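You operate a simulated robot arm through the tools that you are given. There is no shell and no other tool.

Carry out the task below with a simulated robot arm. There is one attempt and no reset: what you move stays moved.

TASK
Ladle mango cubes, then melon cubes into the black bowl; shut the lid.
Fine: the bowl on the chiller; one ladle of each; rinse the blue ladle in the tall pot after each kind and leave it in the pot; spill next to nothing.

Only the result counts: the job must be done as asked and must still hold three seconds after the hand-in. Knocking over, shifting, dropping, spilling or breaking anything else fails it. Lids that push on must go on centred and level and be pressed home; caps that screw on are set level and turned clockwise until they are tight.

THE ROBOT
A 7-joint arm with a two-finger parallel gripper, fixed in place. Base frame: the origin is on the floor under the middle of its stand, x ahead of it, y to its left, z up; the work surface is at about z = 78.5. Lengths are in cm, angles in degrees, forces in N, time in s.
With the tool pointing down near the work surface it reaches from about 10 to 66 cm from the base axis. Its first joint turns from -166.0 to 166.0 degrees. Payload 3.43 kg.
The tool frame sits at the grasp point between the pads (the TCP): z along the fingers, y along the line on which they close. The tips reach 3 cm beyond it. The gripper opens to 9.4 cm. The fingers are 2.8 cm wide and 1 cm thick; the gripper's body (5 by 9.6 cm) begins 5.5 cm behind the TCP.
Orientation is told as [roll, pitch, yaw] about the base's x, y, z axes, in that order, counted from this pose: with the fingers straight down and closing along the base's y, the tool's x points along the base's -x, its y along +y and its z along -z.

THE INTERFACE
- The arm moves only by the tool move_arm. Its arguments are lists of equal length, an entry for each row: "translation": the shift along the tool's x, y, z in mm, a list of three; "delta_rot": the turn, a rotation vector about the tool's x, y, z in degrees, a list of three; "grip": the closure, from 0 (fully open) to 1 (shut). In form: {"translation": [[dx, dy, dz], ...], "delta_rot": [[ax, ay, az], ...], "grip": [grip, ...]}. A call has 1 to 20 rows; each row shifts and turns the commanded pose from where the row before left it, along the tool's axes as they then stand. Rows are played at 5 a second. More than 5 cm and 8.6 degrees between two rows, or a gripper value outside its range, and nothing of the call is played. A pose out of reach is approached as far as the arm can. The call stops where the force on the tool passes 40 N (or 10 N more than at its start, if that is more) or the arm is blocked; 0.2 s more then pass. Each finger travels about 10.8 cm/s and halts on what it meets, pressing with about 36 N; the grip force reading is that of the motor and also rises with nothing between the fingers. The clock runs only during rows and for 0.2 s after the last one: add rows that do not move to give the fingers time. It gives the time, the measured TCP pose, the force on the tool (base axes), the opening and the grip force at its end, in the units of the frame above (readings bear some noise), with the torque about the TCP (base axes, N m) and any sound that the robot's microphone picked up.
- Cameras (640 x 400 px; columns grow to the right, rows downward): "scene" is fixed at [21.87, 65.03, 172.66]; the picture's right is [-0.75, -0.66, 0.00], its down [-0.47, 0.54, -0.69] and it looks along [0.45, -0.52, -0.72] (base axes); focal length 318 px, centre (320, 200). "wrist" rides on the gripper at [7.6, 1.4, -10.2] in the tool frame; the picture's right is [-0.18, 0.98, 0.00], its down [-0.75, -0.14, -0.64] and it looks along [-0.63, -0.12, 0.77] (tool axes); focal length 243 px, centre (320, 200). There is no depth. A picture from a camera that has moved, and an enlarged one, comes with that camera's place and axes in the base frame and with its lens.
- camera(camera): a new picture of that camera. No time passes.
- raise_lower(by): moves the trunk up (or, below 0, down) by that many cm; the arm rides with it, the base frame stays. It gives what a move gives, with no picture.
- close_up(camera, box): a new picture of the part [left, top, right, bottom] of that camera's present view, enlarged. No time passes.
- close_job(): hands the job in; it is judged then, once.

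Places have to be worked out from the pictures, the camera data and where the tool is seen. Open the gripper and draw the arm clear of the work before you hand the job in, unless the task says otherwise.

The tools are called after "Request:" by a JSON object that holds its "api" and its "payload". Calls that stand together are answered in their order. move_arm: Moves the arm, as the interface text tells. Its arguments: {"type":"object","properties":{"translation":{"type":"array","items":{"type":"array","items":{"type":"number"}}},"delta_rot":{"type":"array","items":{"type":"array","items":{"type":"number"}}},"grip":{"type":"array","items":{"type":"number"}}},"required":["translation","delta_rot","grip"]} The other tools are called the same way: raise_lower (by) moves the trunk up or down; camera (camera) takes a picture; close_up (camera, box) takes an enlarged picture of a part of a camera's view; close_job () hands the job in.

At the start:

```text
clock: 0.0
tcp_pos: [48.14, -6.54, 137.98]
ee_rot: [0.1, 0.1, 0.0]
contact_force: [0.9, -0.4, 0.3]
wrist_torque: [-0.01, -0.02, 0.03]
finger_gap: 9.39
finger_force: 0.0
trunk travel left (down, up): [-37.5, 21.5]
```

scene: 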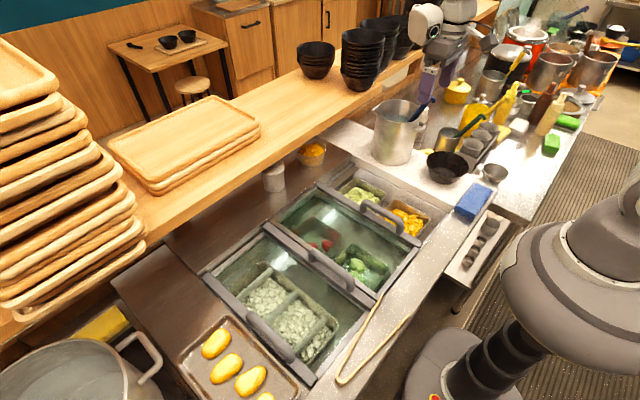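
wrist: 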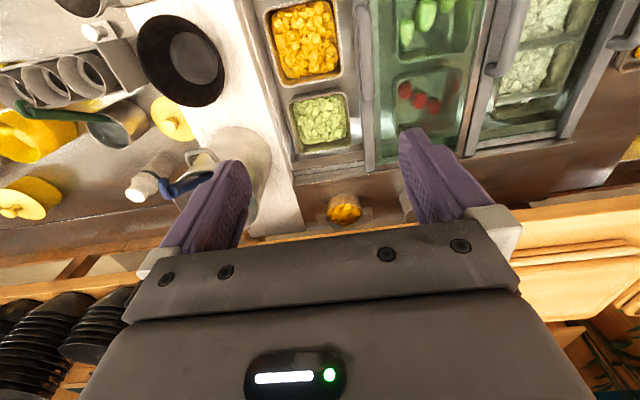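

I start by looking closer at the scene to identify the bowl, chiller, ladle, pot and lid.

Request:
{"api": "close_up", "payload": {"camera": "scene", "box": [320, 60, 560, 210]}}

Request:
{"api": "close_up", "payload": {"camera": "scene", "box": [180, 140, 500, 340]}}

Request:
{"api": "close_up", "payload": {"camera": "wrist", "box": [0, 0, 320, 200]}}

Request:
{"api": "close_up", "payload": {"camera": "wrist", "box": [240, 0, 640, 250]}}

```text
2.67 times, centred on (440, 135) of scene
camera zoom: at [21.87, 65.03, 172.66], right [-0.75, -0.66, 0.0], down [-0.47, 0.54, -0.69], along [0.45, -0.52, -0.72], focal length 848 px, centre (0, 373)
```

zoom: 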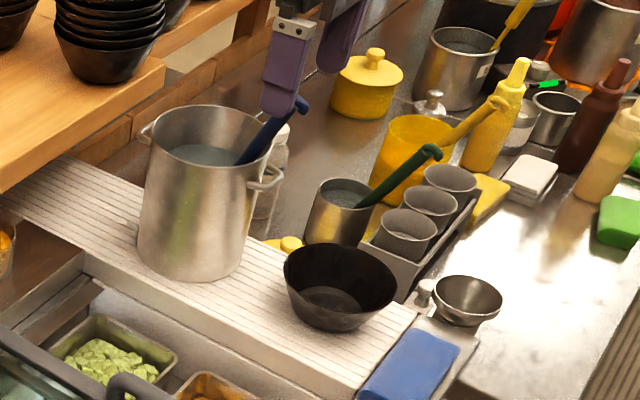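

```text
2.00 times, centred on (340, 240) of scene
camera zoom: at [21.87, 65.03, 172.66], right [-0.75, -0.66, 0.0], down [-0.47, 0.54, -0.69], along [0.45, -0.52, -0.72], focal length 636 px, centre (280, 120)
```

zoom: 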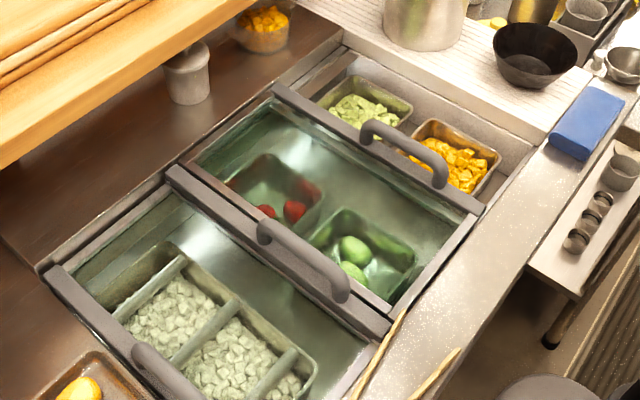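

```text
2.00 times, centred on (160, 100) of wrist
camera zoom: at [40.81, -5.16, 148.21], right [0.18, 0.98, 0.0], down [0.75, -0.14, 0.64], along [0.63, -0.12, -0.77], focal length 485 px, centre (640, 400)
```

zoom: 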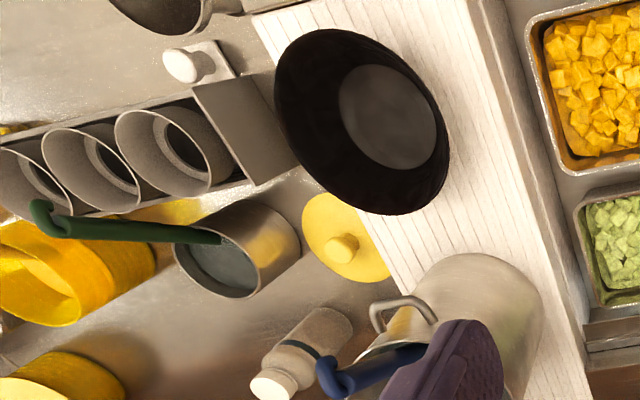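

```text
1.60 times, centred on (440, 125) of wrist
camera zoom: at [40.81, -5.16, 148.21], right [0.18, 0.98, 0.0], down [0.75, -0.14, 0.64], along [0.63, -0.12, -0.77], focal length 388 px, centre (128, 320)
```

zoom: 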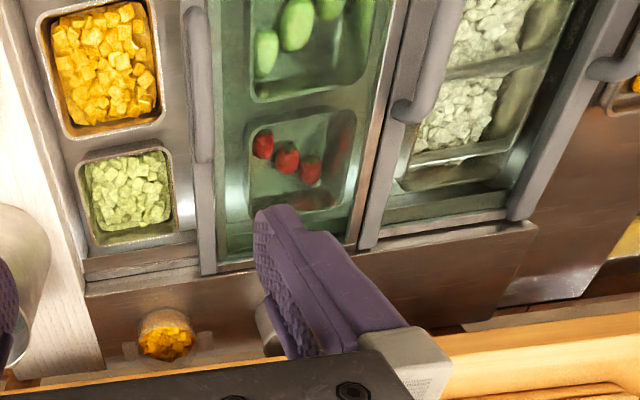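

The pot with the blue ladle looks to be around (63,-27), the black bowl around (45,-32), and the mango pan around (47,-10). I move the arm over for a better wrist view, staying high.

Request:
{"api": "move_arm", "payload": {"translation": [[20, -30, 0], [20, -30, 0], [20, -30, 0], [20, -30, 0], [0, -15, 0], [0, 0, 0]], "delta_rot": [[0, 0, 0], [0, 0, 0], [0, 0, 0], [0, 0, 0], [0, 0, 0], [0, 0, 0]], "grip": [0, 0, 0, 0, 0, 0]}}

Request:
{"api": "camera", "payload": {"camera": "wrist"}}

Request:
{"api": "camera", "payload": {"camera": "scene"}}

```text
clock: 1.4
tcp_pos: [40.23, -20.01, 138.09]
ee_rot: [0.0, 0.0, 0.0]
contact_force: [0.3, 0.0, -0.1]
wrist_torque: [-0.01, -0.03, 0.02]
finger_gap: 9.43
finger_force: 0.2
trunk travel left (down, up): [-37.5, 21.5]
```

```text
taken
camera wrist: at [32.8, -18.71, 148.39], right [0.18, 0.98, 0.0], down [0.75, -0.14, 0.64], along [0.63, -0.12, -0.77], focal length 243 px, centre (320, 200)
```

wrist: 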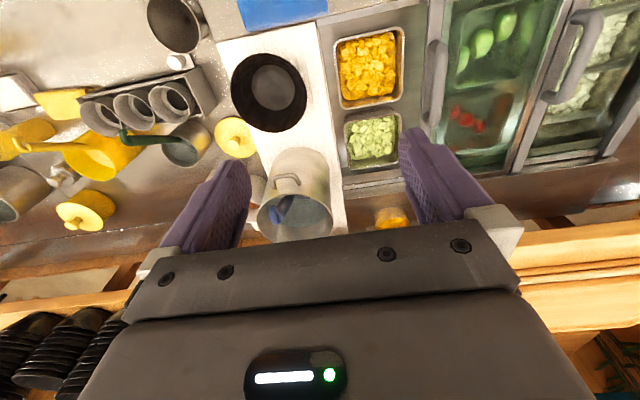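

```text
taken
```

scene: 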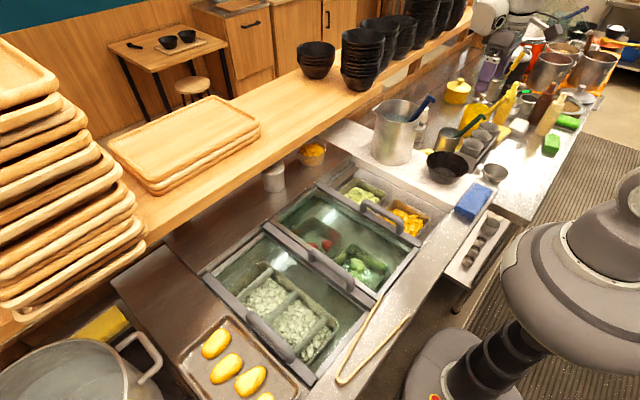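

Request:
{"api": "close_up", "payload": {"camera": "wrist", "box": [180, 20, 420, 250]}}

Request:
{"api": "close_up", "payload": {"camera": "scene", "box": [350, 70, 510, 210]}}

Request:
{"api": "close_up", "payload": {"camera": "scene", "box": [300, 160, 460, 260]}}

```text
1.74 times, centred on (300, 135) of wrist
camera zoom: at [32.8, -18.71, 148.39], right [0.18, 0.98, 0.0], down [0.75, -0.14, 0.64], along [0.63, -0.12, -0.77], focal length 422 px, centre (355, 313)
```

zoom: 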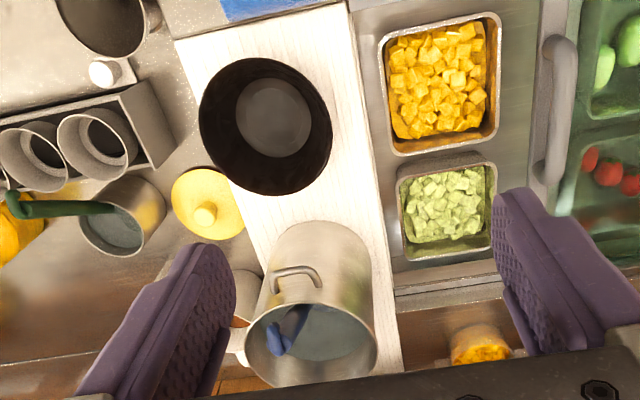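

```text
2.86 times, centred on (430, 140) of scene
camera zoom: at [21.87, 65.03, 172.66], right [-0.75, -0.66, 0.0], down [-0.47, 0.54, -0.69], along [0.45, -0.52, -0.72], focal length 909 px, centre (6, 371)
```

zoom: 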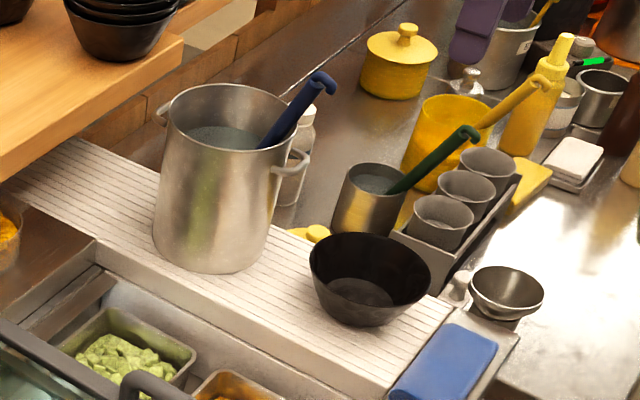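

```text
4.00 times, centred on (380, 210) of scene
camera zoom: at [21.87, 65.03, 172.66], right [-0.75, -0.66, 0.0], down [-0.47, 0.54, -0.69], along [0.45, -0.52, -0.72], focal length 1272 px, centre (80, 160)
```

zoom: 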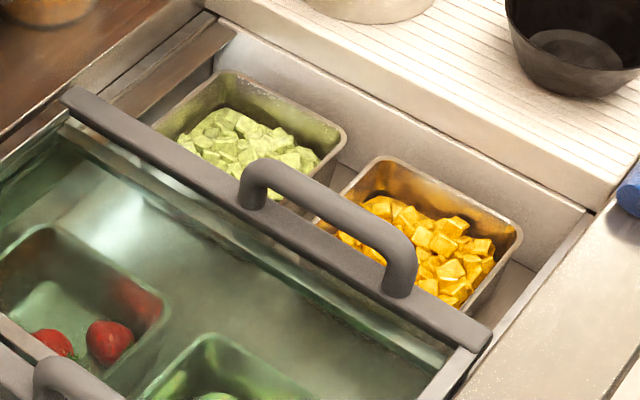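

The hook of the blue ladle seems to be at about (57.4,-30.5,121), its handle leaning toward me inside a pot centred near (66.7,-30.4) with a rim near z=112. I move and tip the wrist for a steeper look into the pot.

Request:
{"api": "move_arm", "payload": {"translation": [[-33, -23, -23], [-33, -23, -23], [-32, -24, -24], [0, 0, 0], [0, 0, 0], [0, 0, 0], [0, 0, 0]], "delta_rot": [[0, 0, 0], [0, 0, 0], [0, 0, 0], [0, 7, 0], [0, 7, 0], [0, 7, 0], [0, 0, 0]], "grip": [0, 0, 0, 0, 0, 0, 0]}}

Request:
{"api": "camera", "payload": {"camera": "wrist"}}

Request:
{"api": "camera", "payload": {"camera": "scene"}}

```text
clock: 3.0
tcp_pos: [49.84, -27.03, 145.12]
ee_rot: [0.0, 21.0, 0.0]
contact_force: [-0.1, 0.5, -0.5]
wrist_torque: [0.01, -0.02, -0.02]
finger_gap: 9.4
finger_force: 0.1
trunk travel left (down, up): [-37.5, 21.5]
```

```text
taken
camera wrist: at [46.71, -25.65, 157.31], right [0.17, 0.98, -0.07], down [0.93, -0.14, 0.33], along [0.31, -0.12, -0.94], focal length 243 px, centre (320, 200)
```

wrist: 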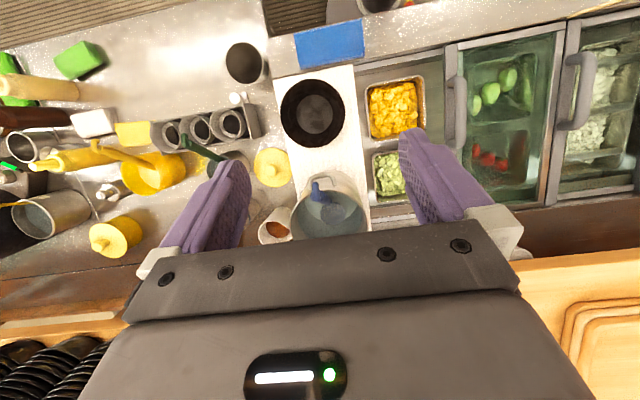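

```text
taken
```

scene: 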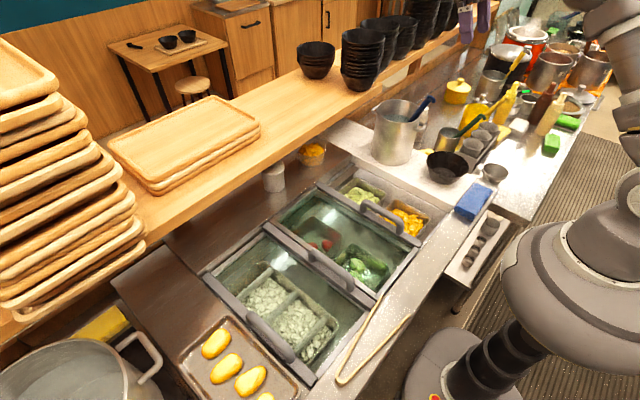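

Request:
{"api": "close_up", "payload": {"camera": "wrist", "box": [240, 120, 440, 245]}}

Request:
{"api": "close_up", "payload": {"camera": "wrist", "box": [270, 20, 510, 170]}}

```text
3.20 times, centred on (340, 182) of wrist
camera zoom: at [46.71, -25.65, 157.31], right [0.17, 0.98, -0.07], down [0.93, -0.14, 0.33], along [0.31, -0.12, -0.94], focal length 776 px, centre (256, 256)
```

zoom: 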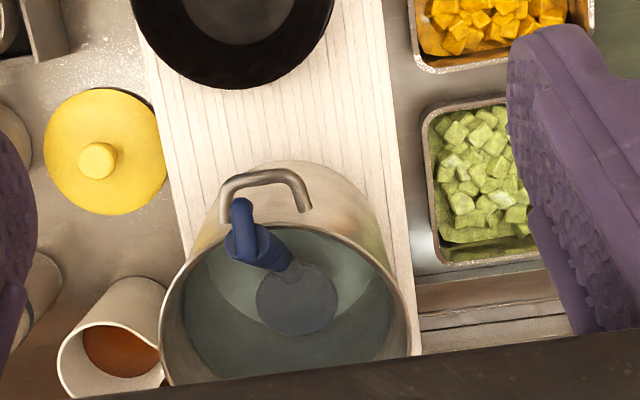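

```text
2.67 times, centred on (390, 95) of wrist
camera zoom: at [46.71, -25.65, 157.31], right [0.17, 0.98, -0.07], down [0.93, -0.14, 0.33], along [0.31, -0.12, -0.94], focal length 647 px, centre (133, 480)
```

zoom: 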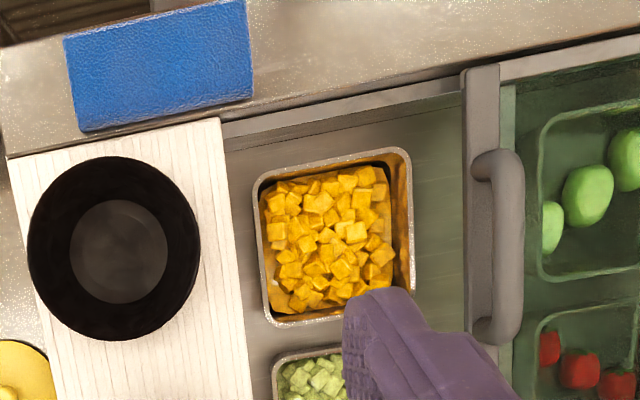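

The steep view shows the ladle's round cup (about 3.4 cm radius) under the water and the handle leaning toward the robot. I take tighter close-ups of the handle from the scene camera and of the pot.

Request:
{"api": "close_up", "payload": {"camera": "scene", "box": [365, 80, 445, 130]}}

Request:
{"api": "close_up", "payload": {"camera": "wrist", "box": [280, 165, 380, 230]}}

Request:
{"api": "close_up", "payload": {"camera": "scene", "box": [330, 170, 450, 250]}}

```text
8.00 times, centred on (405, 105) of scene
camera zoom: at [21.87, 65.03, 172.66], right [-0.75, -0.66, 0.0], down [-0.47, 0.54, -0.69], along [0.45, -0.52, -0.72], focal length 2544 px, centre (-360, 960)
```

zoom: 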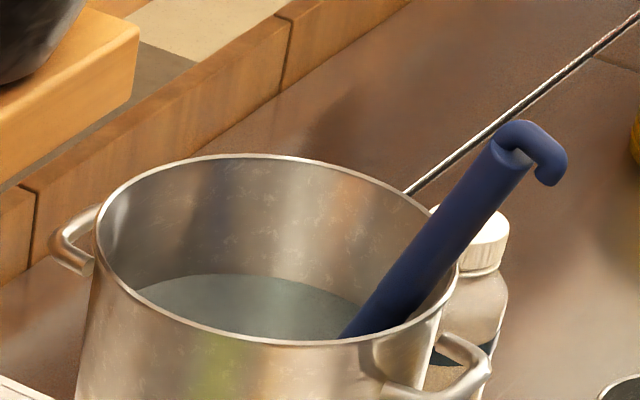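

```text
6.15 times, centred on (330, 198) of wrist
camera zoom: at [46.71, -25.65, 157.31], right [0.17, 0.98, -0.07], down [0.93, -0.14, 0.33], along [0.31, -0.12, -0.94], focal length 1493 px, centre (258, 215)
```

zoom: 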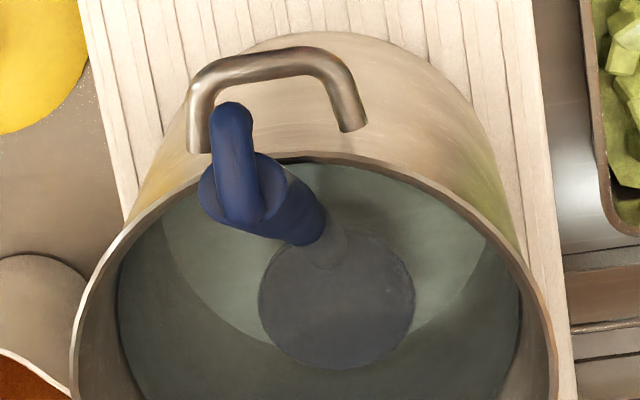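

```text
5.00 times, centred on (390, 210) of scene
camera zoom: at [21.87, 65.03, 172.66], right [-0.75, -0.66, 0.0], down [-0.47, 0.54, -0.69], along [0.45, -0.52, -0.72], focal length 1590 px, centre (-30, 150)
```

zoom: 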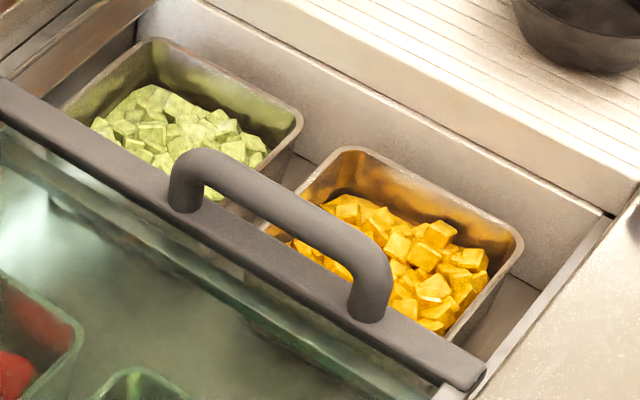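

The handle is a ~2.2 cm cylinder leaning about 24° toward the robot in the x–z plane. Before grasping I test in free air which wrist yaw/roll ranges the arm can reach (needed to scoop and pour sideways).

Request:
{"api": "move_arm", "payload": {"translation": [[0, 0, 0], [0, 0, 0], [0, 0, 0], [16, 30, 30], [16, 30, 30], [16, 30, 30], [16, 30, 30], [16, 30, 30], [0, 0, 0]], "delta_rot": [[0, -7, 0], [0, -7, 0], [0, -7, 0], [0, 0, 0], [0, 0, 0], [0, 0, 0], [0, 0, 0], [0, 0, 0], [0, 0, 0]], "grip": [0, 0, 0, 0, 0, 0, 0, 0, 0]}}

Request:
{"api": "move_arm", "payload": {"translation": [[0, 0, 0], [0, 0, 0], [0, 0, 0], [0, 0, 0], [0, 0, 0], [0, 0, 0], [0, 0, 0], [0, 0, 0], [0, 0, 0], [0, 0, 0], [0, 0, 0], [0, 0, 0], [0, 0, 0]], "delta_rot": [[0, 0, -7.5], [0, 0, -7.5], [0, 0, -7.5], [0, 0, -7.5], [0, 0, -7.5], [0, 0, -7.5], [0, 0, -7.5], [0, 0, -7.5], [0, 0, -7.5], [0, 0, -7.5], [0, 0, -7.5], [0, 0, -7.5], [0, 0, 0]], "grip": [0, 0, 0, 0, 0, 0, 0, 0, 0, 0, 0, 0, 0]}}

```text
clock: 5.0
tcp_pos: [41.98, -12.16, 129.78]
ee_rot: [0.0, 0.0, -0.1]
contact_force: [1.3, 0.3, -0.2]
wrist_torque: [-0.01, 0.0, -0.03]
finger_gap: 9.39
finger_force: 0.0
trunk travel left (down, up): [-37.5, 21.5]
```

```text
clock: 7.8
tcp_pos: [41.89, -12.16, 129.84]
ee_rot: [-0.1, -0.1, 90.1]
contact_force: [-0.6, 0.2, -0.4]
wrist_torque: [0.03, 0.03, 0.03]
finger_gap: 9.38
finger_force: 0.1
trunk travel left (down, up): [-37.5, 21.5]
```

Yaw +90 is reachable. Now I test rolling about the base x axis (tool pointing toward -y, then slightly up) from here.

Request:
{"api": "move_arm", "payload": {"translation": [[0, 0, 0], [0, 0, 0], [0, 0, 0], [0, 0, 0], [0, 0, 0], [0, 0, 0], [0, 0, 0], [0, 0, 0], [0, 0, 0], [0, 0, 0], [0, 0, 0], [0, 0, 0], [0, 0, 0], [0, 0, 0], [0, 0, 0], [0, 0, 0]], "delta_rot": [[0, 7, 0], [0, 7, 0], [0, 7, 0], [0, 7, 0], [0, 7, 0], [0, 7, 0], [0, 7, 0], [0, 7, 0], [0, 7, 0], [0, 7, 0], [0, 7, 0], [0, 7, 0], [0, 7, 0], [0, 7, 0], [0, 7, 0], [0, 0, 0]], "grip": [0, 0, 0, 0, 0, 0, 0, 0, 0, 0, 0, 0, 0, 0, 0, 0]}}

Request:
{"api": "camera", "payload": {"camera": "scene"}}

Request:
{"api": "camera", "payload": {"camera": "wrist"}}

```text
clock: 11.2
tcp_pos: [42.0, -12.0, 130.04]
ee_rot: [-180.0, 75.0, -89.9]
contact_force: [-0.2, -0.1, 0.4]
wrist_torque: [0.03, 0.01, -0.01]
finger_gap: 9.4
finger_force: 0.0
trunk travel left (down, up): [-37.5, 21.5]
```

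```text
taken
```

scene: 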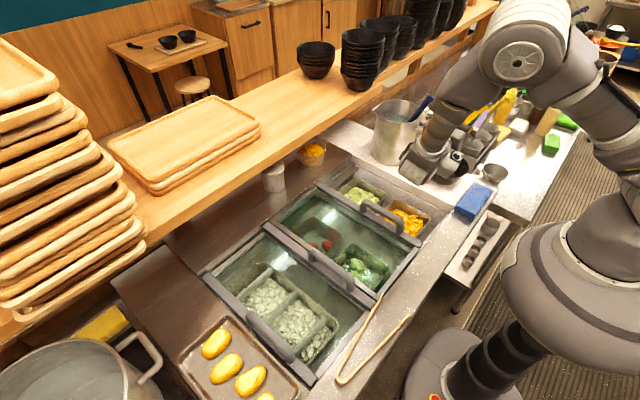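

```text
taken
camera wrist: at [40.76, -0.17, 134.72], right [-0.98, -0.05, -0.18], down [0.14, 0.42, -0.89], along [0.12, -0.9, -0.41], focal length 243 px, centre (320, 200)
```

wrist: 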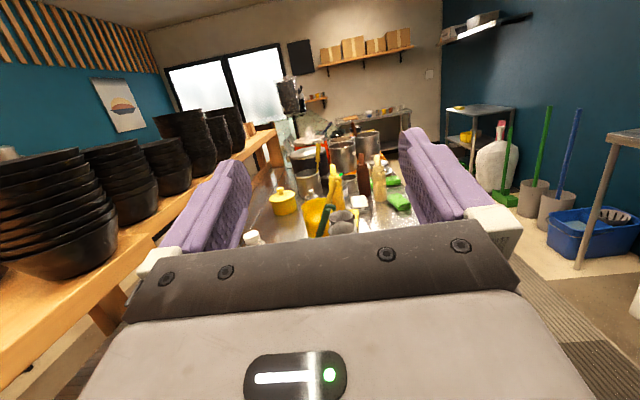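

The roll to 105° works, so sideways pouring is feasible. I return to yaw 0, tool down, before lining up with the ladle handle.

Request:
{"api": "move_arm", "payload": {"translation": [[0, 0, 0], [0, 0, 0], [0, 0, 0], [0, 0, 0], [0, 0, 0], [0, 0, 0], [0, 0, 0], [0, 0, 0], [0, 0, 0], [0, 0, 0], [0, 0, 0], [0, 0, 0], [0, 0, 0], [0, 0, 0], [0, 0, 0], [0, 0, 0]], "delta_rot": [[0, -7, 0], [0, -7, 0], [0, -7, 0], [0, -7, 0], [0, -7, 0], [0, -7, 0], [0, -7, 0], [0, -7, 0], [0, -7, 0], [0, -7, 0], [0, -7, 0], [0, -7, 0], [0, -7, 0], [0, -7, 0], [0, -7, 0], [0, 0, 0]], "grip": [0, 0, 0, 0, 0, 0, 0, 0, 0, 0, 0, 0, 0, 0, 0, 0]}}

Request:
{"api": "move_arm", "payload": {"translation": [[0, 0, 0], [0, 0, 0], [0, 0, 0], [0, 0, 0], [0, 0, 0], [0, 0, 0], [0, 0, 0], [0, 0, 0], [0, 0, 0], [0, 0, 0], [0, 0, 0], [0, 0, 0], [0, 0, 0]], "delta_rot": [[0, 0, 7.5], [0, 0, 7.5], [0, 0, 7.5], [0, 0, 7.5], [0, 0, 7.5], [0, 0, 7.5], [0, 0, 7.5], [0, 0, 7.5], [0, 0, 7.5], [0, 0, 7.5], [0, 0, 7.5], [0, 0, 7.5], [0, 0, 0]], "grip": [0, 0, 0, 0, 0, 0, 0, 0, 0, 0, 0, 0, 0]}}

Request:
{"api": "move_arm", "payload": {"translation": [[0, -20, 0], [0, -20, 0], [0, -20, 0], [0, -20, 0], [0, -20, 0], [0, -20, 0], [0, -20, 0], [0, -20, 0], [0, -24, 0], [0, 0, 0]], "delta_rot": [[0, -7.6, 0], [0, -7.6, 0], [0, -7.6, 0], [0, -7.6, 0], [0, -7.6, 0], [0, -7.6, 0], [0, -7.6, 0], [0, -7.6, 0], [0, -7.2, 0], [0, 0, 0]], "grip": [0, 0, 0, 0, 0, 0, 0, 0, 0, 0]}}

Request:
{"api": "camera", "payload": {"camera": "scene"}}

Request:
{"api": "camera", "payload": {"camera": "wrist"}}

```text
clock: 14.6
tcp_pos: [42.08, -12.0, 130.04]
ee_rot: [0.0, -0.1, 89.9]
contact_force: [-1.0, 0.5, 0.5]
wrist_torque: [-0.01, -0.02, -0.01]
finger_gap: 9.4
finger_force: 0.1
trunk travel left (down, up): [-37.5, 21.5]
```

```text
clock: 17.4
tcp_pos: [41.88, -11.97, 129.89]
ee_rot: [0.0, 0.0, -0.1]
contact_force: [-0.1, -0.4, 0.4]
wrist_torque: [0.0, 0.0, 0.03]
finger_gap: 9.41
finger_force: 0.0
trunk travel left (down, up): [-37.5, 21.5]
```

```text
clock: 19.6
tcp_pos: [41.87, -30.46, 129.88]
ee_rot: [0.0, -68.1, 0.0]
contact_force: [0.6, 0.5, -0.4]
wrist_torque: [-0.01, 0.01, -0.03]
finger_gap: 9.38
finger_force: 0.0
trunk travel left (down, up): [-37.5, 21.5]
```

```text
taken
```

scene: 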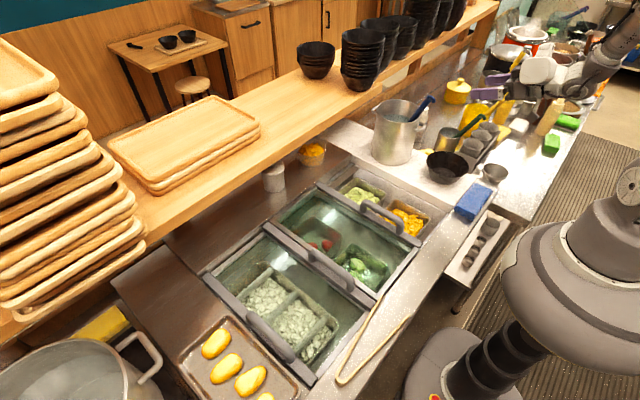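

```text
taken
camera wrist: at [29.79, -29.07, 126.71], right [0.07, 0.98, 0.17], down [-0.31, -0.14, 0.94], along [0.95, -0.12, 0.3], focal length 243 px, centre (320, 200)
```

wrist: 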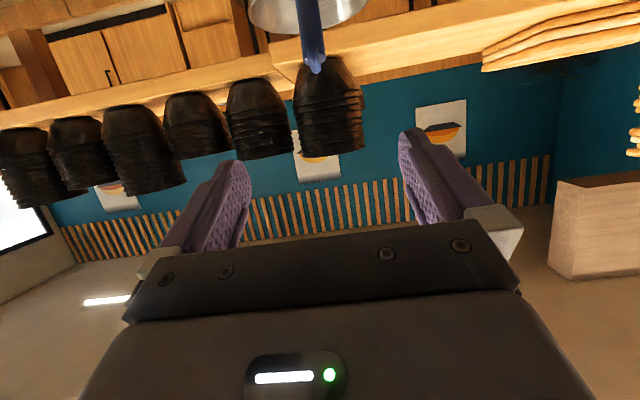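

The wrist view shows the hook and handle centred at y≈-30.6, matching my estimate. I move to a pre-grasp point in line with the handle with the gripper partly closed.

Request:
{"api": "move_arm", "payload": {"translation": [[14.5, 0, 28], [14.5, 0, 28], [14.5, -1, 29], [14.5, 0, 29], [0, 0, 0]], "delta_rot": [[0, 0, 0], [0, 0, 0], [0, 0, 0], [0, 0, 0], [0, 0, 0]], "grip": [0.1, 0.2, 0.3, 0.3, 0.3]}}

Request:
{"api": "camera", "payload": {"camera": "wrist"}}

Request:
{"api": "close_up", "payload": {"camera": "scene", "box": [360, 60, 520, 160]}}

```text
clock: 20.8
tcp_pos: [50.42, -30.74, 120.42]
ee_rot: [0.0, -68.1, 0.0]
contact_force: [0.7, -0.3, -0.4]
wrist_torque: [0.01, 0.02, 0.0]
finger_gap: 6.56
finger_force: 0.1
trunk travel left (down, up): [-37.5, 21.5]
```

```text
taken
camera wrist: at [38.34, -29.31, 117.3], right [0.07, 0.98, 0.17], down [-0.31, -0.14, 0.94], along [0.95, -0.12, 0.3], focal length 243 px, centre (320, 200)
```

wrist: 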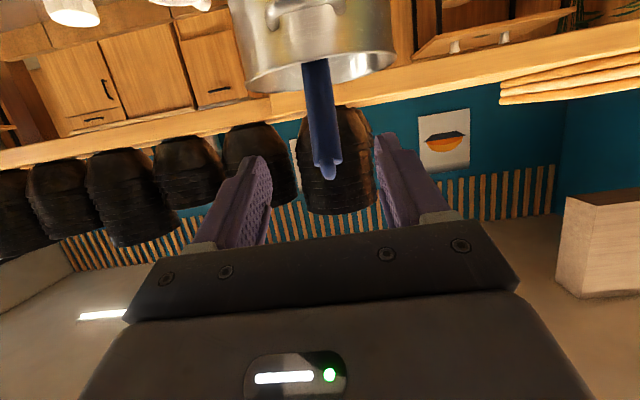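

```text
4.00 times, centred on (440, 110) of scene
camera zoom: at [21.87, 65.03, 172.66], right [-0.75, -0.66, 0.0], down [-0.47, 0.54, -0.69], along [0.45, -0.52, -0.72], focal length 1272 px, centre (-160, 560)
```

zoom: 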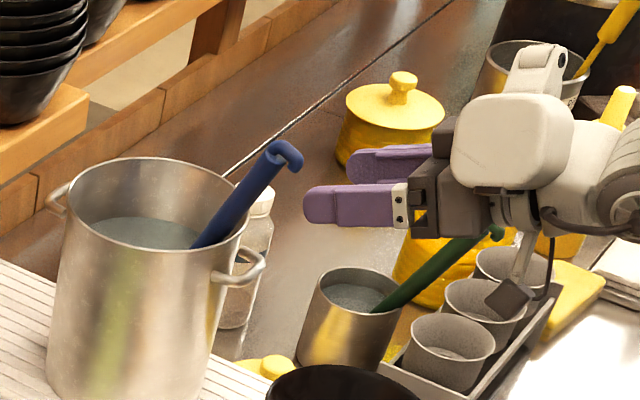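

Everything lines up: handle at y≈-30.5, rim near z≈113. I advance along the tool axis so the handle sits between the pads just above the rim.

Request:
{"api": "move_arm", "payload": {"translation": [[1.4, 0.4, 19], [1.3, 0.4, 19], [1.3, 0.4, 19], [1.3, 0.4, 19], [1.3, 0.3, 18], [0, 0, 0]], "delta_rot": [[0, 0, 0], [0, 0, 0], [0, 0, 0], [0, 0, 0], [0, 0, 0], [0, 0, 0]], "grip": [0.3, 0.3, 0.3, 0.3, 0.3, 0.3]}}

Request:
{"api": "camera", "payload": {"camera": "wrist"}}

Request:
{"api": "close_up", "payload": {"camera": "scene", "box": [360, 60, 520, 160]}}

```text
clock: 22.2
tcp_pos: [58.71, -30.41, 116.09]
ee_rot: [0.0, -68.0, -0.2]
contact_force: [0.4, 0.0, -0.1]
wrist_torque: [-0.04, 0.0, 0.02]
finger_gap: 6.59
finger_force: 0.1
trunk travel left (down, up): [-37.5, 21.5]
```

```text
taken
camera wrist: at [46.65, -29.05, 112.93], right [0.07, 0.98, 0.17], down [-0.31, -0.14, 0.94], along [0.95, -0.12, 0.3], focal length 243 px, centre (320, 200)
```

wrist: 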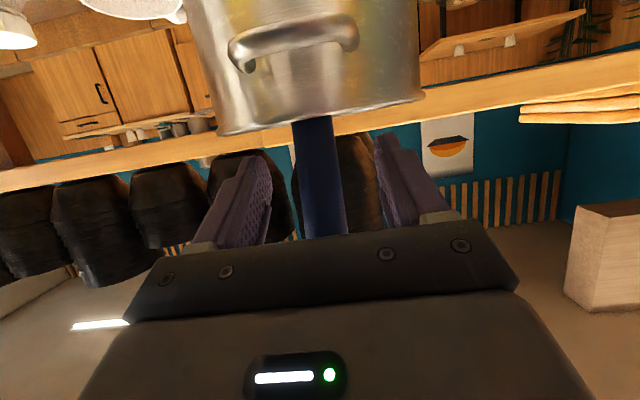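

```text
4.00 times, centred on (440, 110) of scene
camera zoom: at [21.87, 65.03, 172.66], right [-0.75, -0.66, 0.0], down [-0.47, 0.54, -0.69], along [0.45, -0.52, -0.72], focal length 1272 px, centre (-160, 560)
```

zoom: 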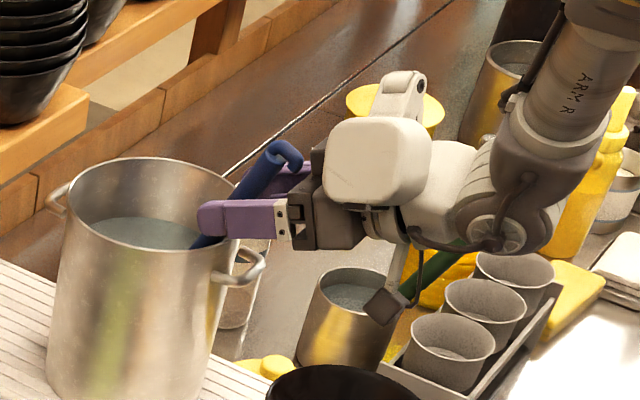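

The handle stands between the pads above the rim. I close the gripper.

Request:
{"api": "move_arm", "payload": {"translation": [[0, 0, 0], [0, 0, 0], [0, 0, 0], [0, 0, 0], [0, 0, 0]], "delta_rot": [[0, 0, 0], [0, 0, 0], [0, 0, 0], [0, 0, 0], [0, 0, 0]], "grip": [0.5, 0.7, 0.85, 1.0, 1.0]}}

Request:
{"api": "camera", "payload": {"camera": "wrist"}}

Request:
{"api": "close_up", "payload": {"camera": "scene", "box": [360, 60, 520, 160]}}

```text
clock: 23.4
tcp_pos: [58.82, -30.48, 116.07]
ee_rot: [0.1, -67.9, -0.1]
contact_force: [-0.2, 0.7, 0.3]
wrist_torque: [-0.04, 0.0, -0.01]
finger_gap: 2.74
finger_force: 36.1
trunk travel left (down, up): [-37.5, 21.5]
```

```text
taken
camera wrist: at [46.66, -29.04, 112.94], right [0.07, 0.98, 0.17], down [-0.31, -0.14, 0.94], along [0.95, -0.12, 0.3], focal length 243 px, centre (320, 200)
```

wrist: 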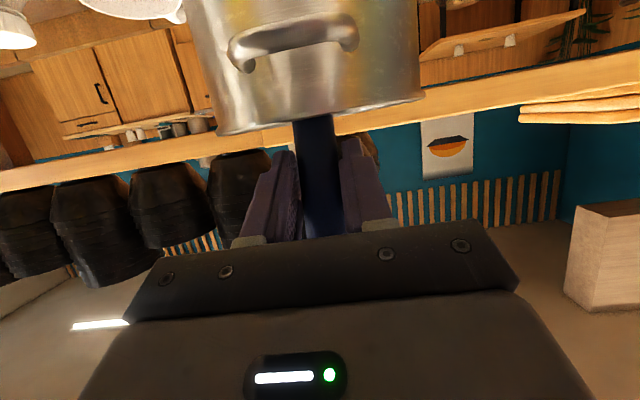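

```text
4.00 times, centred on (440, 110) of scene
camera zoom: at [21.87, 65.03, 172.66], right [-0.75, -0.66, 0.0], down [-0.47, 0.54, -0.69], along [0.45, -0.52, -0.72], focal length 1272 px, centre (-160, 560)
```

zoom: 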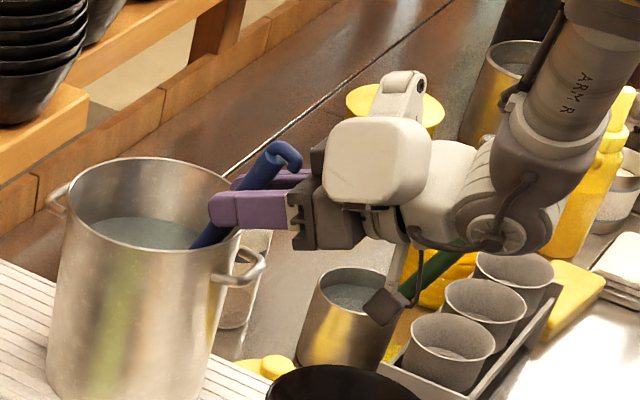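

Gripped at 2.7 cm with full force. I lift straight up slowly a few cm and watch the force.

Request:
{"api": "move_arm", "payload": {"translation": [[-9.3, 0, -3.7], [-9.3, 0, -3.7], [-9.3, 0, -3.7], [-9.3, 0, -3.7], [0, 0, 0]], "delta_rot": [[0, 0, 0], [0, 0, 0], [0, 0, 0], [0, 0, 0], [0, 0, 0]], "grip": [1, 1, 1, 1, 1]}}

Request:
{"api": "close_up", "payload": {"camera": "scene", "box": [360, 60, 520, 160]}}

```text
clock: 24.6
tcp_pos: [58.97, -30.23, 120.2]
ee_rot: [0.0, -68.0, -0.1]
contact_force: [-1.7, -0.4, -0.3]
wrist_torque: [-0.03, 0.41, 0.01]
finger_gap: 2.71
finger_force: 36.1
trunk travel left (down, up): [-37.5, 21.5]
```

```text
4.00 times, centred on (440, 110) of scene
camera zoom: at [21.87, 65.03, 172.66], right [-0.75, -0.66, 0.0], down [-0.47, 0.54, -0.69], along [0.45, -0.52, -0.72], focal length 1272 px, centre (-160, 560)
```

zoom: 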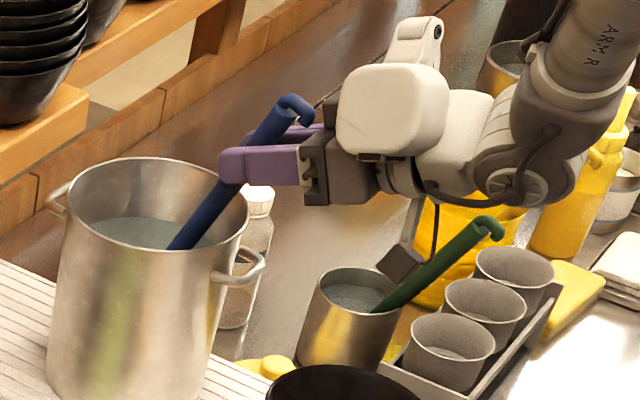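

The slight side force suggests the cup rubs the far wall, so I raise while turning the handle upright and shifting toward the pot centre.

Request:
{"api": "move_arm", "payload": {"translation": [[-13, 0, 5.5], [-20.3, 0, 6.2], [-20.8, 0, 4], [-21.1, 0, 1.9], [0, 0, 0]], "delta_rot": [[0, 6, 0], [0, 6, 0], [0, 6, 0], [0, 6, 0], [0, 0, 0]], "grip": [1, 1, 1, 1, 1]}}

Request:
{"api": "close_up", "payload": {"camera": "scene", "box": [360, 60, 520, 160]}}

Request:
{"api": "camera", "payload": {"camera": "wrist"}}

```text
clock: 25.8
tcp_pos: [64.22, -30.35, 125.63]
ee_rot: [0.0, -44.0, 0.0]
contact_force: [1.0, 0.0, -1.2]
wrist_torque: [0.0, -0.04, -0.01]
finger_gap: 2.72
finger_force: 36.3
trunk travel left (down, up): [-37.5, 21.5]
```

```text
4.00 times, centred on (440, 110) of scene
camera zoom: at [21.87, 65.03, 172.66], right [-0.75, -0.66, 0.0], down [-0.47, 0.54, -0.69], along [0.45, -0.52, -0.72], focal length 1272 px, centre (-160, 560)
```

zoom: 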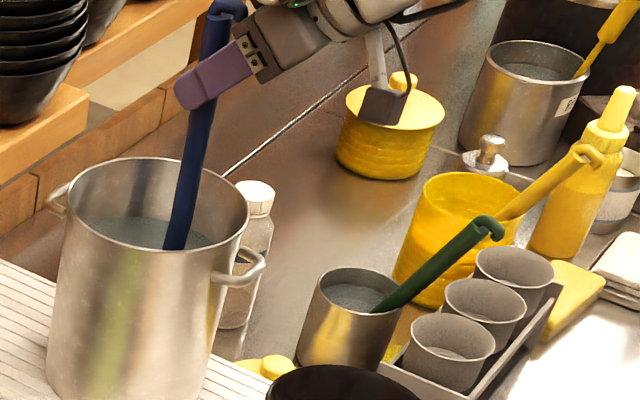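

```text
taken
camera wrist: at [51.89, -28.92, 127.73], right [0.13, 0.98, 0.13], down [0.1, -0.14, 0.99], along [0.99, -0.12, -0.11], focal length 243 px, centre (320, 200)
```

wrist: 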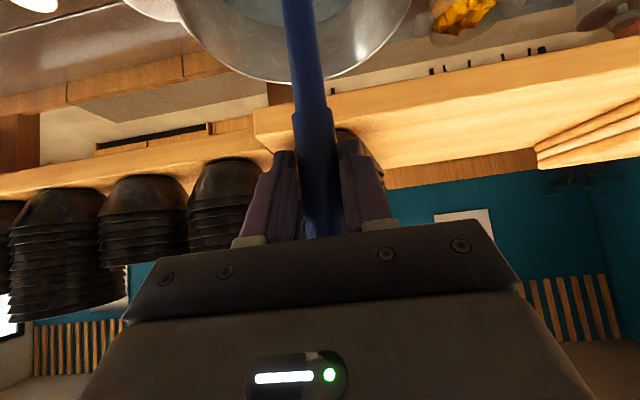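

The handle is now upright and free. I lift the cup out of the pot.

Request:
{"api": "move_arm", "payload": {"translation": [[-13.9, 0, -14.4], [-13.9, 0, -14.4], [-13.9, 0, -14.4], [-13.9, 0, -14.4], [-13.9, 0, -14.4], [-13.9, 0, -14.4], [-13.9, 0, -14.4], [0, 0, 0]], "delta_rot": [[0, 0, 0], [0, 0, 0], [0, 0, 0], [0, 0, 0], [0, 0, 0], [0, 0, 0], [0, 0, 0], [0, 0, 0]], "grip": [1, 1, 1, 1, 1, 1, 1, 1]}}

Request:
{"api": "camera", "payload": {"camera": "scene"}}

Request:
{"api": "close_up", "payload": {"camera": "scene", "box": [340, 0, 500, 160]}}

Request:
{"api": "camera", "payload": {"camera": "wrist"}}

```text
clock: 27.6
tcp_pos: [64.34, -30.32, 139.72]
ee_rot: [0.0, -44.0, 0.1]
contact_force: [1.0, -0.3, -0.6]
wrist_torque: [-0.02, 0.01, 0.01]
finger_gap: 2.74
finger_force: 35.9
trunk travel left (down, up): [-37.5, 21.5]
```

```text
taken
```

scene: 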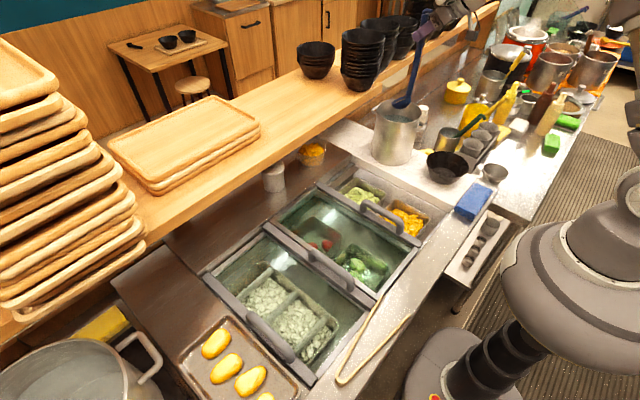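

```text
2.50 times, centred on (420, 80) of scene
camera zoom: at [21.87, 65.03, 172.66], right [-0.75, -0.66, 0.0], down [-0.47, 0.54, -0.69], along [0.45, -0.52, -0.72], focal length 795 px, centre (70, 500)
```

zoom: 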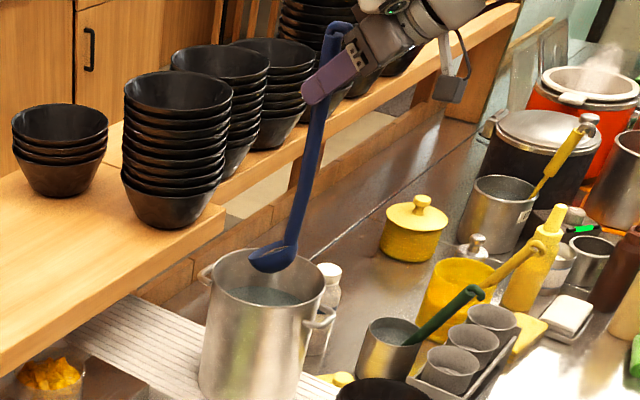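

```text
taken
camera wrist: at [51.97, -28.95, 141.81], right [0.13, 0.98, 0.13], down [0.1, -0.14, 0.99], along [0.99, -0.12, -0.11], focal length 243 px, centre (320, 200)
```

wrist: 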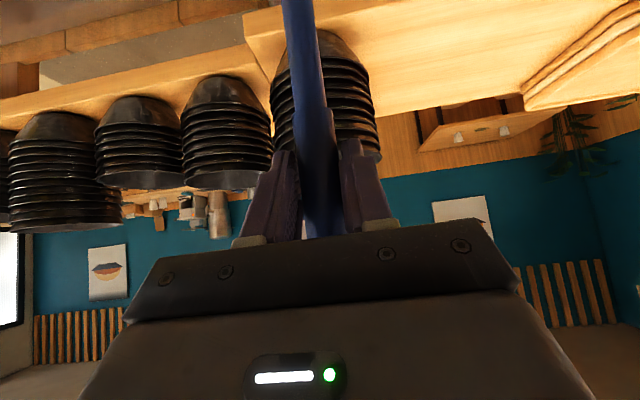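

Request:
{"api": "close_up", "payload": {"camera": "scene", "box": [380, 0, 460, 120]}}

Request:
{"api": "close_up", "payload": {"camera": "scene", "box": [385, 75, 433, 115]}}

```text
3.33 times, centred on (420, 60) of scene
camera zoom: at [21.87, 65.03, 172.66], right [-0.75, -0.66, 0.0], down [-0.47, 0.54, -0.69], along [0.45, -0.52, -0.72], focal length 1060 px, centre (-13, 667)
```

zoom: 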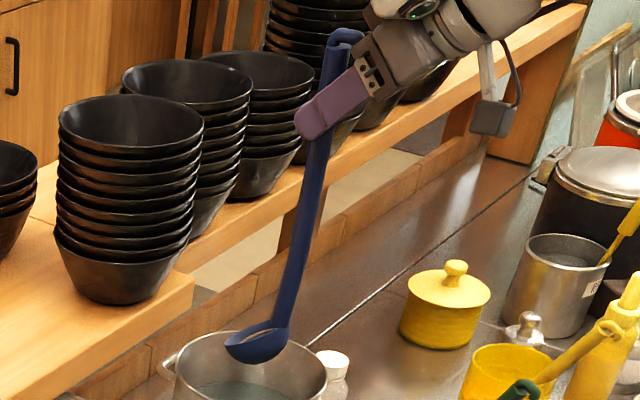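

```text
10.00 times, centred on (409, 95) of scene
camera zoom: at [21.87, 65.03, 172.66], right [-0.75, -0.66, 0.0], down [-0.47, 0.54, -0.69], along [0.45, -0.52, -0.72], focal length 3180 px, centre (-570, 1250)
```

zoom: 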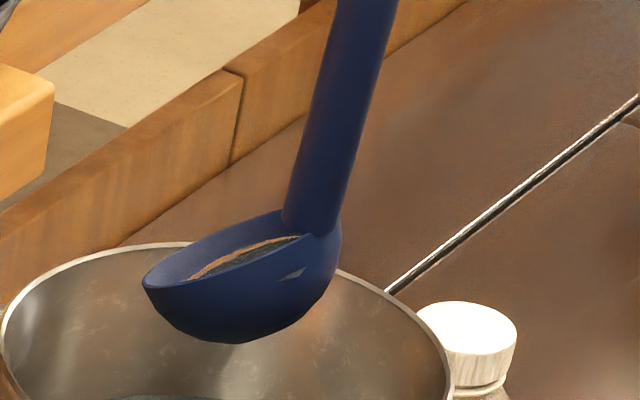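

The ladle is a hemispherical cup whose rim is tilted about 30° relative to the handle's perpendicular, so my steep hand angle would put the wrist badly when the cup is level. I put it back as it stood and will regrasp with the tool nearly along the handle.

Request:
{"api": "move_arm", "payload": {"translation": [[13.9, 0, 14.4], [13.9, 0, 14.4], [13.9, 0, 14.4], [13.9, 0, 14.4], [13.9, 0, 14.4], [13.9, 0, 14.4], [13.9, 0, 14.4], [0, 0, 0]], "delta_rot": [[0, 0, 0], [0, 0, 0], [0, 0, 0], [0, 0, 0], [0, 0, 0], [0, 0, 0], [0, 0, 0], [0, 0, 0]], "grip": [1, 1, 1, 1, 1, 1, 1, 1]}}

Request:
{"api": "move_arm", "payload": {"translation": [[21, 0, -1.9], [20.8, 0, -4], [20.3, 0, -6.2], [13, 0, -7.5], [0, 0, 0]], "delta_rot": [[0, -6, 0], [0, -6, 0], [0, -6, 0], [0, -6, 0], [0, 0, 0]], "grip": [1, 1, 1, 1, 1]}}

```text
clock: 29.4
tcp_pos: [64.47, -30.37, 125.75]
ee_rot: [0.0, -44.1, 0.0]
contact_force: [0.0, -0.9, -1.2]
wrist_torque: [0.01, 0.04, -0.01]
finger_gap: 2.71
finger_force: 35.6
trunk travel left (down, up): [-37.5, 21.5]
```

```text
clock: 30.6
tcp_pos: [58.04, -30.31, 120.8]
ee_rot: [0.2, -68.1, -0.2]
contact_force: [0.7, 0.4, -2.0]
wrist_torque: [0.01, 0.08, 0.0]
finger_gap: 2.74
finger_force: 36.3
trunk travel left (down, up): [-37.5, 21.5]
```

Back inside the pot with low forces; I lower the last few cm to its former resting pose.

Request:
{"api": "move_arm", "payload": {"translation": [[7.7, 0, 4.4], [7.7, 0, 4.4], [7.7, 0, 4.4], [7.7, 0, 4.4], [5, 0, 3], [0, 0, 0]], "delta_rot": [[0, 0, 0], [0, 0, 0], [0, 0, 0], [0, 0, 0], [0, 0, 0], [0, 0, 0]], "grip": [1, 1, 1, 1, 1, 1]}}

Request:
{"api": "close_up", "payload": {"camera": "scene", "box": [360, 60, 520, 160]}}

```text
clock: 32.0
tcp_pos: [58.74, -30.31, 116.76]
ee_rot: [0.1, -68.0, -0.2]
contact_force: [-0.2, 0.0, -1.6]
wrist_torque: [0.0, 0.1, 0.02]
finger_gap: 2.71
finger_force: 36.1
trunk travel left (down, up): [-37.5, 21.5]
```

```text
4.00 times, centred on (440, 110) of scene
camera zoom: at [21.87, 65.03, 172.66], right [-0.75, -0.66, 0.0], down [-0.47, 0.54, -0.69], along [0.45, -0.52, -0.72], focal length 1272 px, centre (-160, 560)
```

zoom: 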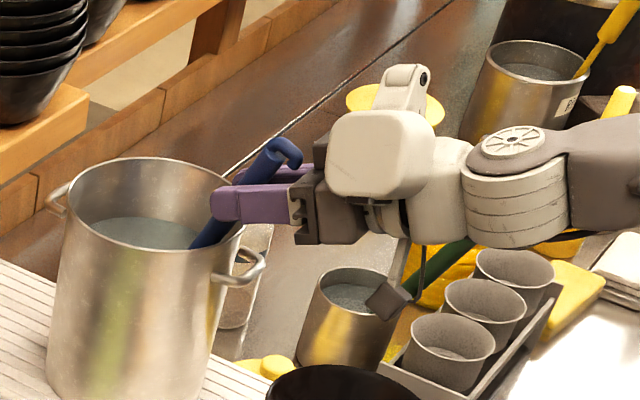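

Contact force is still only the ladle's weight; I lower another half centimetre and check.

Request:
{"api": "move_arm", "payload": {"translation": [[2.3, 0, 1], [2.3, 0, 1], [0, 0, 0]], "delta_rot": [[0, 0, 0], [0, 0, 0], [0, 0, 0]], "grip": [1, 1, 1]}}

Request:
{"api": "camera", "payload": {"camera": "scene"}}

```text
clock: 32.8
tcp_pos: [58.66, -30.2, 116.47]
ee_rot: [-0.1, -68.1, 0.1]
contact_force: [2.4, -0.4, 12.9]
wrist_torque: [0.01, -0.7, 0.01]
finger_gap: 2.76
finger_force: 36.3
trunk travel left (down, up): [-37.5, 21.5]
```

```text
taken
```

scene: 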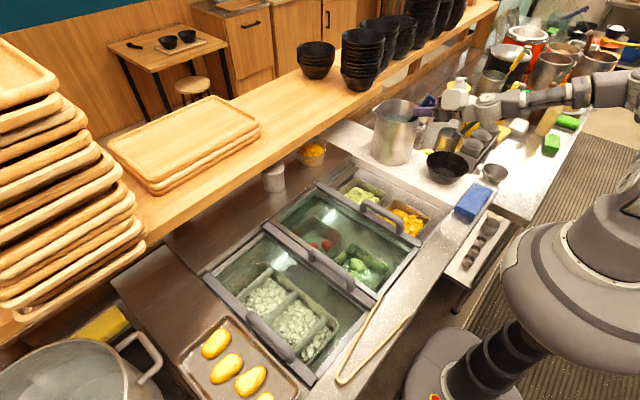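

The ladle touches the pot bottom (12.9 N). I ease up 1.5 mm and open the gripper gently.

Request:
{"api": "move_arm", "payload": {"translation": [[-1.4, 0, -0.6], [0, 0, 0], [0, 0, 0], [0, 0, 0], [0, 0, 0]], "delta_rot": [[0, 0, 0], [0, 0, 0], [0, 0, 0], [0, 0, 0], [0, 0, 0]], "grip": [1, 0.65, 0.5, 0.4, 0.3]}}

Request:
{"api": "close_up", "payload": {"camera": "scene", "box": [360, 60, 520, 160]}}

Request:
{"api": "camera", "payload": {"camera": "wrist"}}

```text
clock: 34.0
tcp_pos: [58.73, -30.33, 116.48]
ee_rot: [0.1, -68.0, -0.1]
contact_force: [0.5, -0.1, 0.3]
wrist_torque: [-0.02, 0.0, 0.02]
finger_gap: 6.59
finger_force: 0.1
trunk travel left (down, up): [-37.5, 21.5]
```

```text
4.00 times, centred on (440, 110) of scene
camera zoom: at [21.87, 65.03, 172.66], right [-0.75, -0.66, 0.0], down [-0.47, 0.54, -0.69], along [0.45, -0.52, -0.72], focal length 1272 px, centre (-160, 560)
```

zoom: 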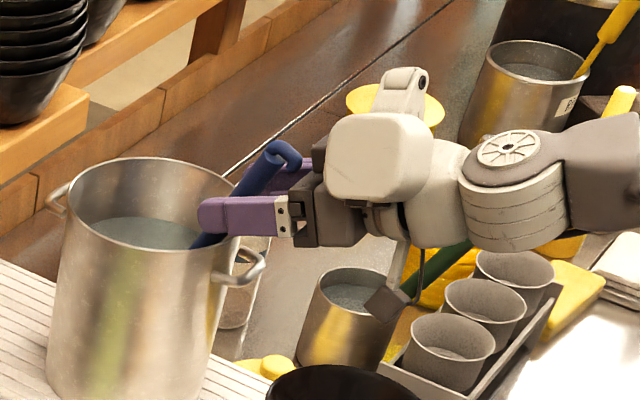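

```text
taken
camera wrist: at [46.61, -28.95, 113.27], right [0.07, 0.98, 0.17], down [-0.31, -0.14, 0.94], along [0.95, -0.12, 0.3], focal length 243 px, centre (320, 200)
```

wrist: 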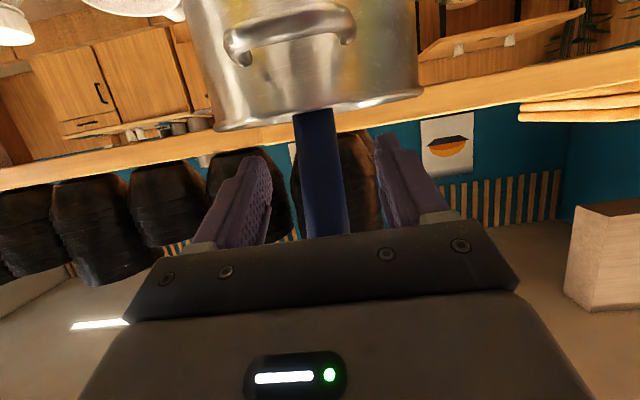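

The ladle leans exactly as before. I back off along the tool axis, then rise and re-pitch to about -34° so the tool is nearly along the handle.

Request:
{"api": "move_arm", "payload": {"translation": [[0, 0, -20], [0, 0, -25], [0, 0, -25], [0, 0, -25], [-15, 0, -5], [-15, 0, -5], [0, 0, 0]], "delta_rot": [[0, 0, 0], [0, 0, 0], [0, 0, 0], [0, 0, 0], [0, 0, 0], [0, 0, 0], [0, 0, 0]], "grip": [0.3, 0.3, 0.3, 0.3, 0.3, 0.3, 0.3]}}

Request:
{"api": "move_arm", "payload": {"translation": [[-8, 0, 0], [-8, 0, 0], [-8, 0, 0], [-8, 0, 0], [-8, 0, 0], [0, 0, 0]], "delta_rot": [[0, 6.8, 0], [0, 6.8, 0], [0, 6.8, 0], [0, 6.8, 0], [0, 6.8, 0], [0, 0, 0]], "grip": [0.3, 0.3, 0.3, 0.3, 0.3, 0.3]}}

Request:
{"api": "camera", "payload": {"camera": "scene"}}

Request:
{"api": "camera", "payload": {"camera": "wrist"}}

```text
clock: 35.6
tcp_pos: [50.27, -30.3, 123.15]
ee_rot: [0.2, -68.0, -0.1]
contact_force: [0.0, 0.4, 0.1]
wrist_torque: [0.02, 0.0, 0.01]
finger_gap: 6.58
finger_force: 0.0
trunk travel left (down, up): [-37.5, 21.5]
```

```text
clock: 37.0
tcp_pos: [52.46, -30.55, 126.45]
ee_rot: [-0.1, -34.0, -0.1]
contact_force: [0.2, -0.2, -0.6]
wrist_torque: [0.0, -0.04, 0.01]
finger_gap: 6.57
finger_force: 0.0
trunk travel left (down, up): [-37.5, 21.5]
```

```text
taken
```

scene: 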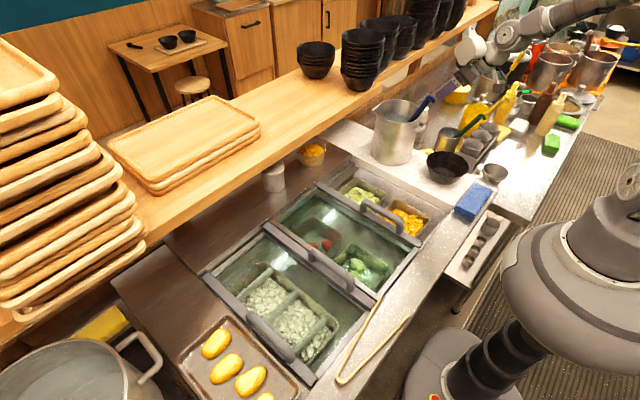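

```text
taken
camera wrist: at [40.55, -29.02, 130.66], right [0.15, 0.98, 0.1], down [0.27, -0.14, 0.95], along [0.95, -0.12, -0.28], focal length 243 px, centre (320, 200)
```

wrist: 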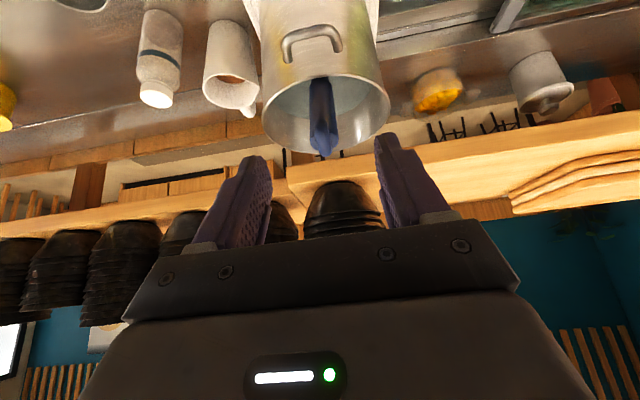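

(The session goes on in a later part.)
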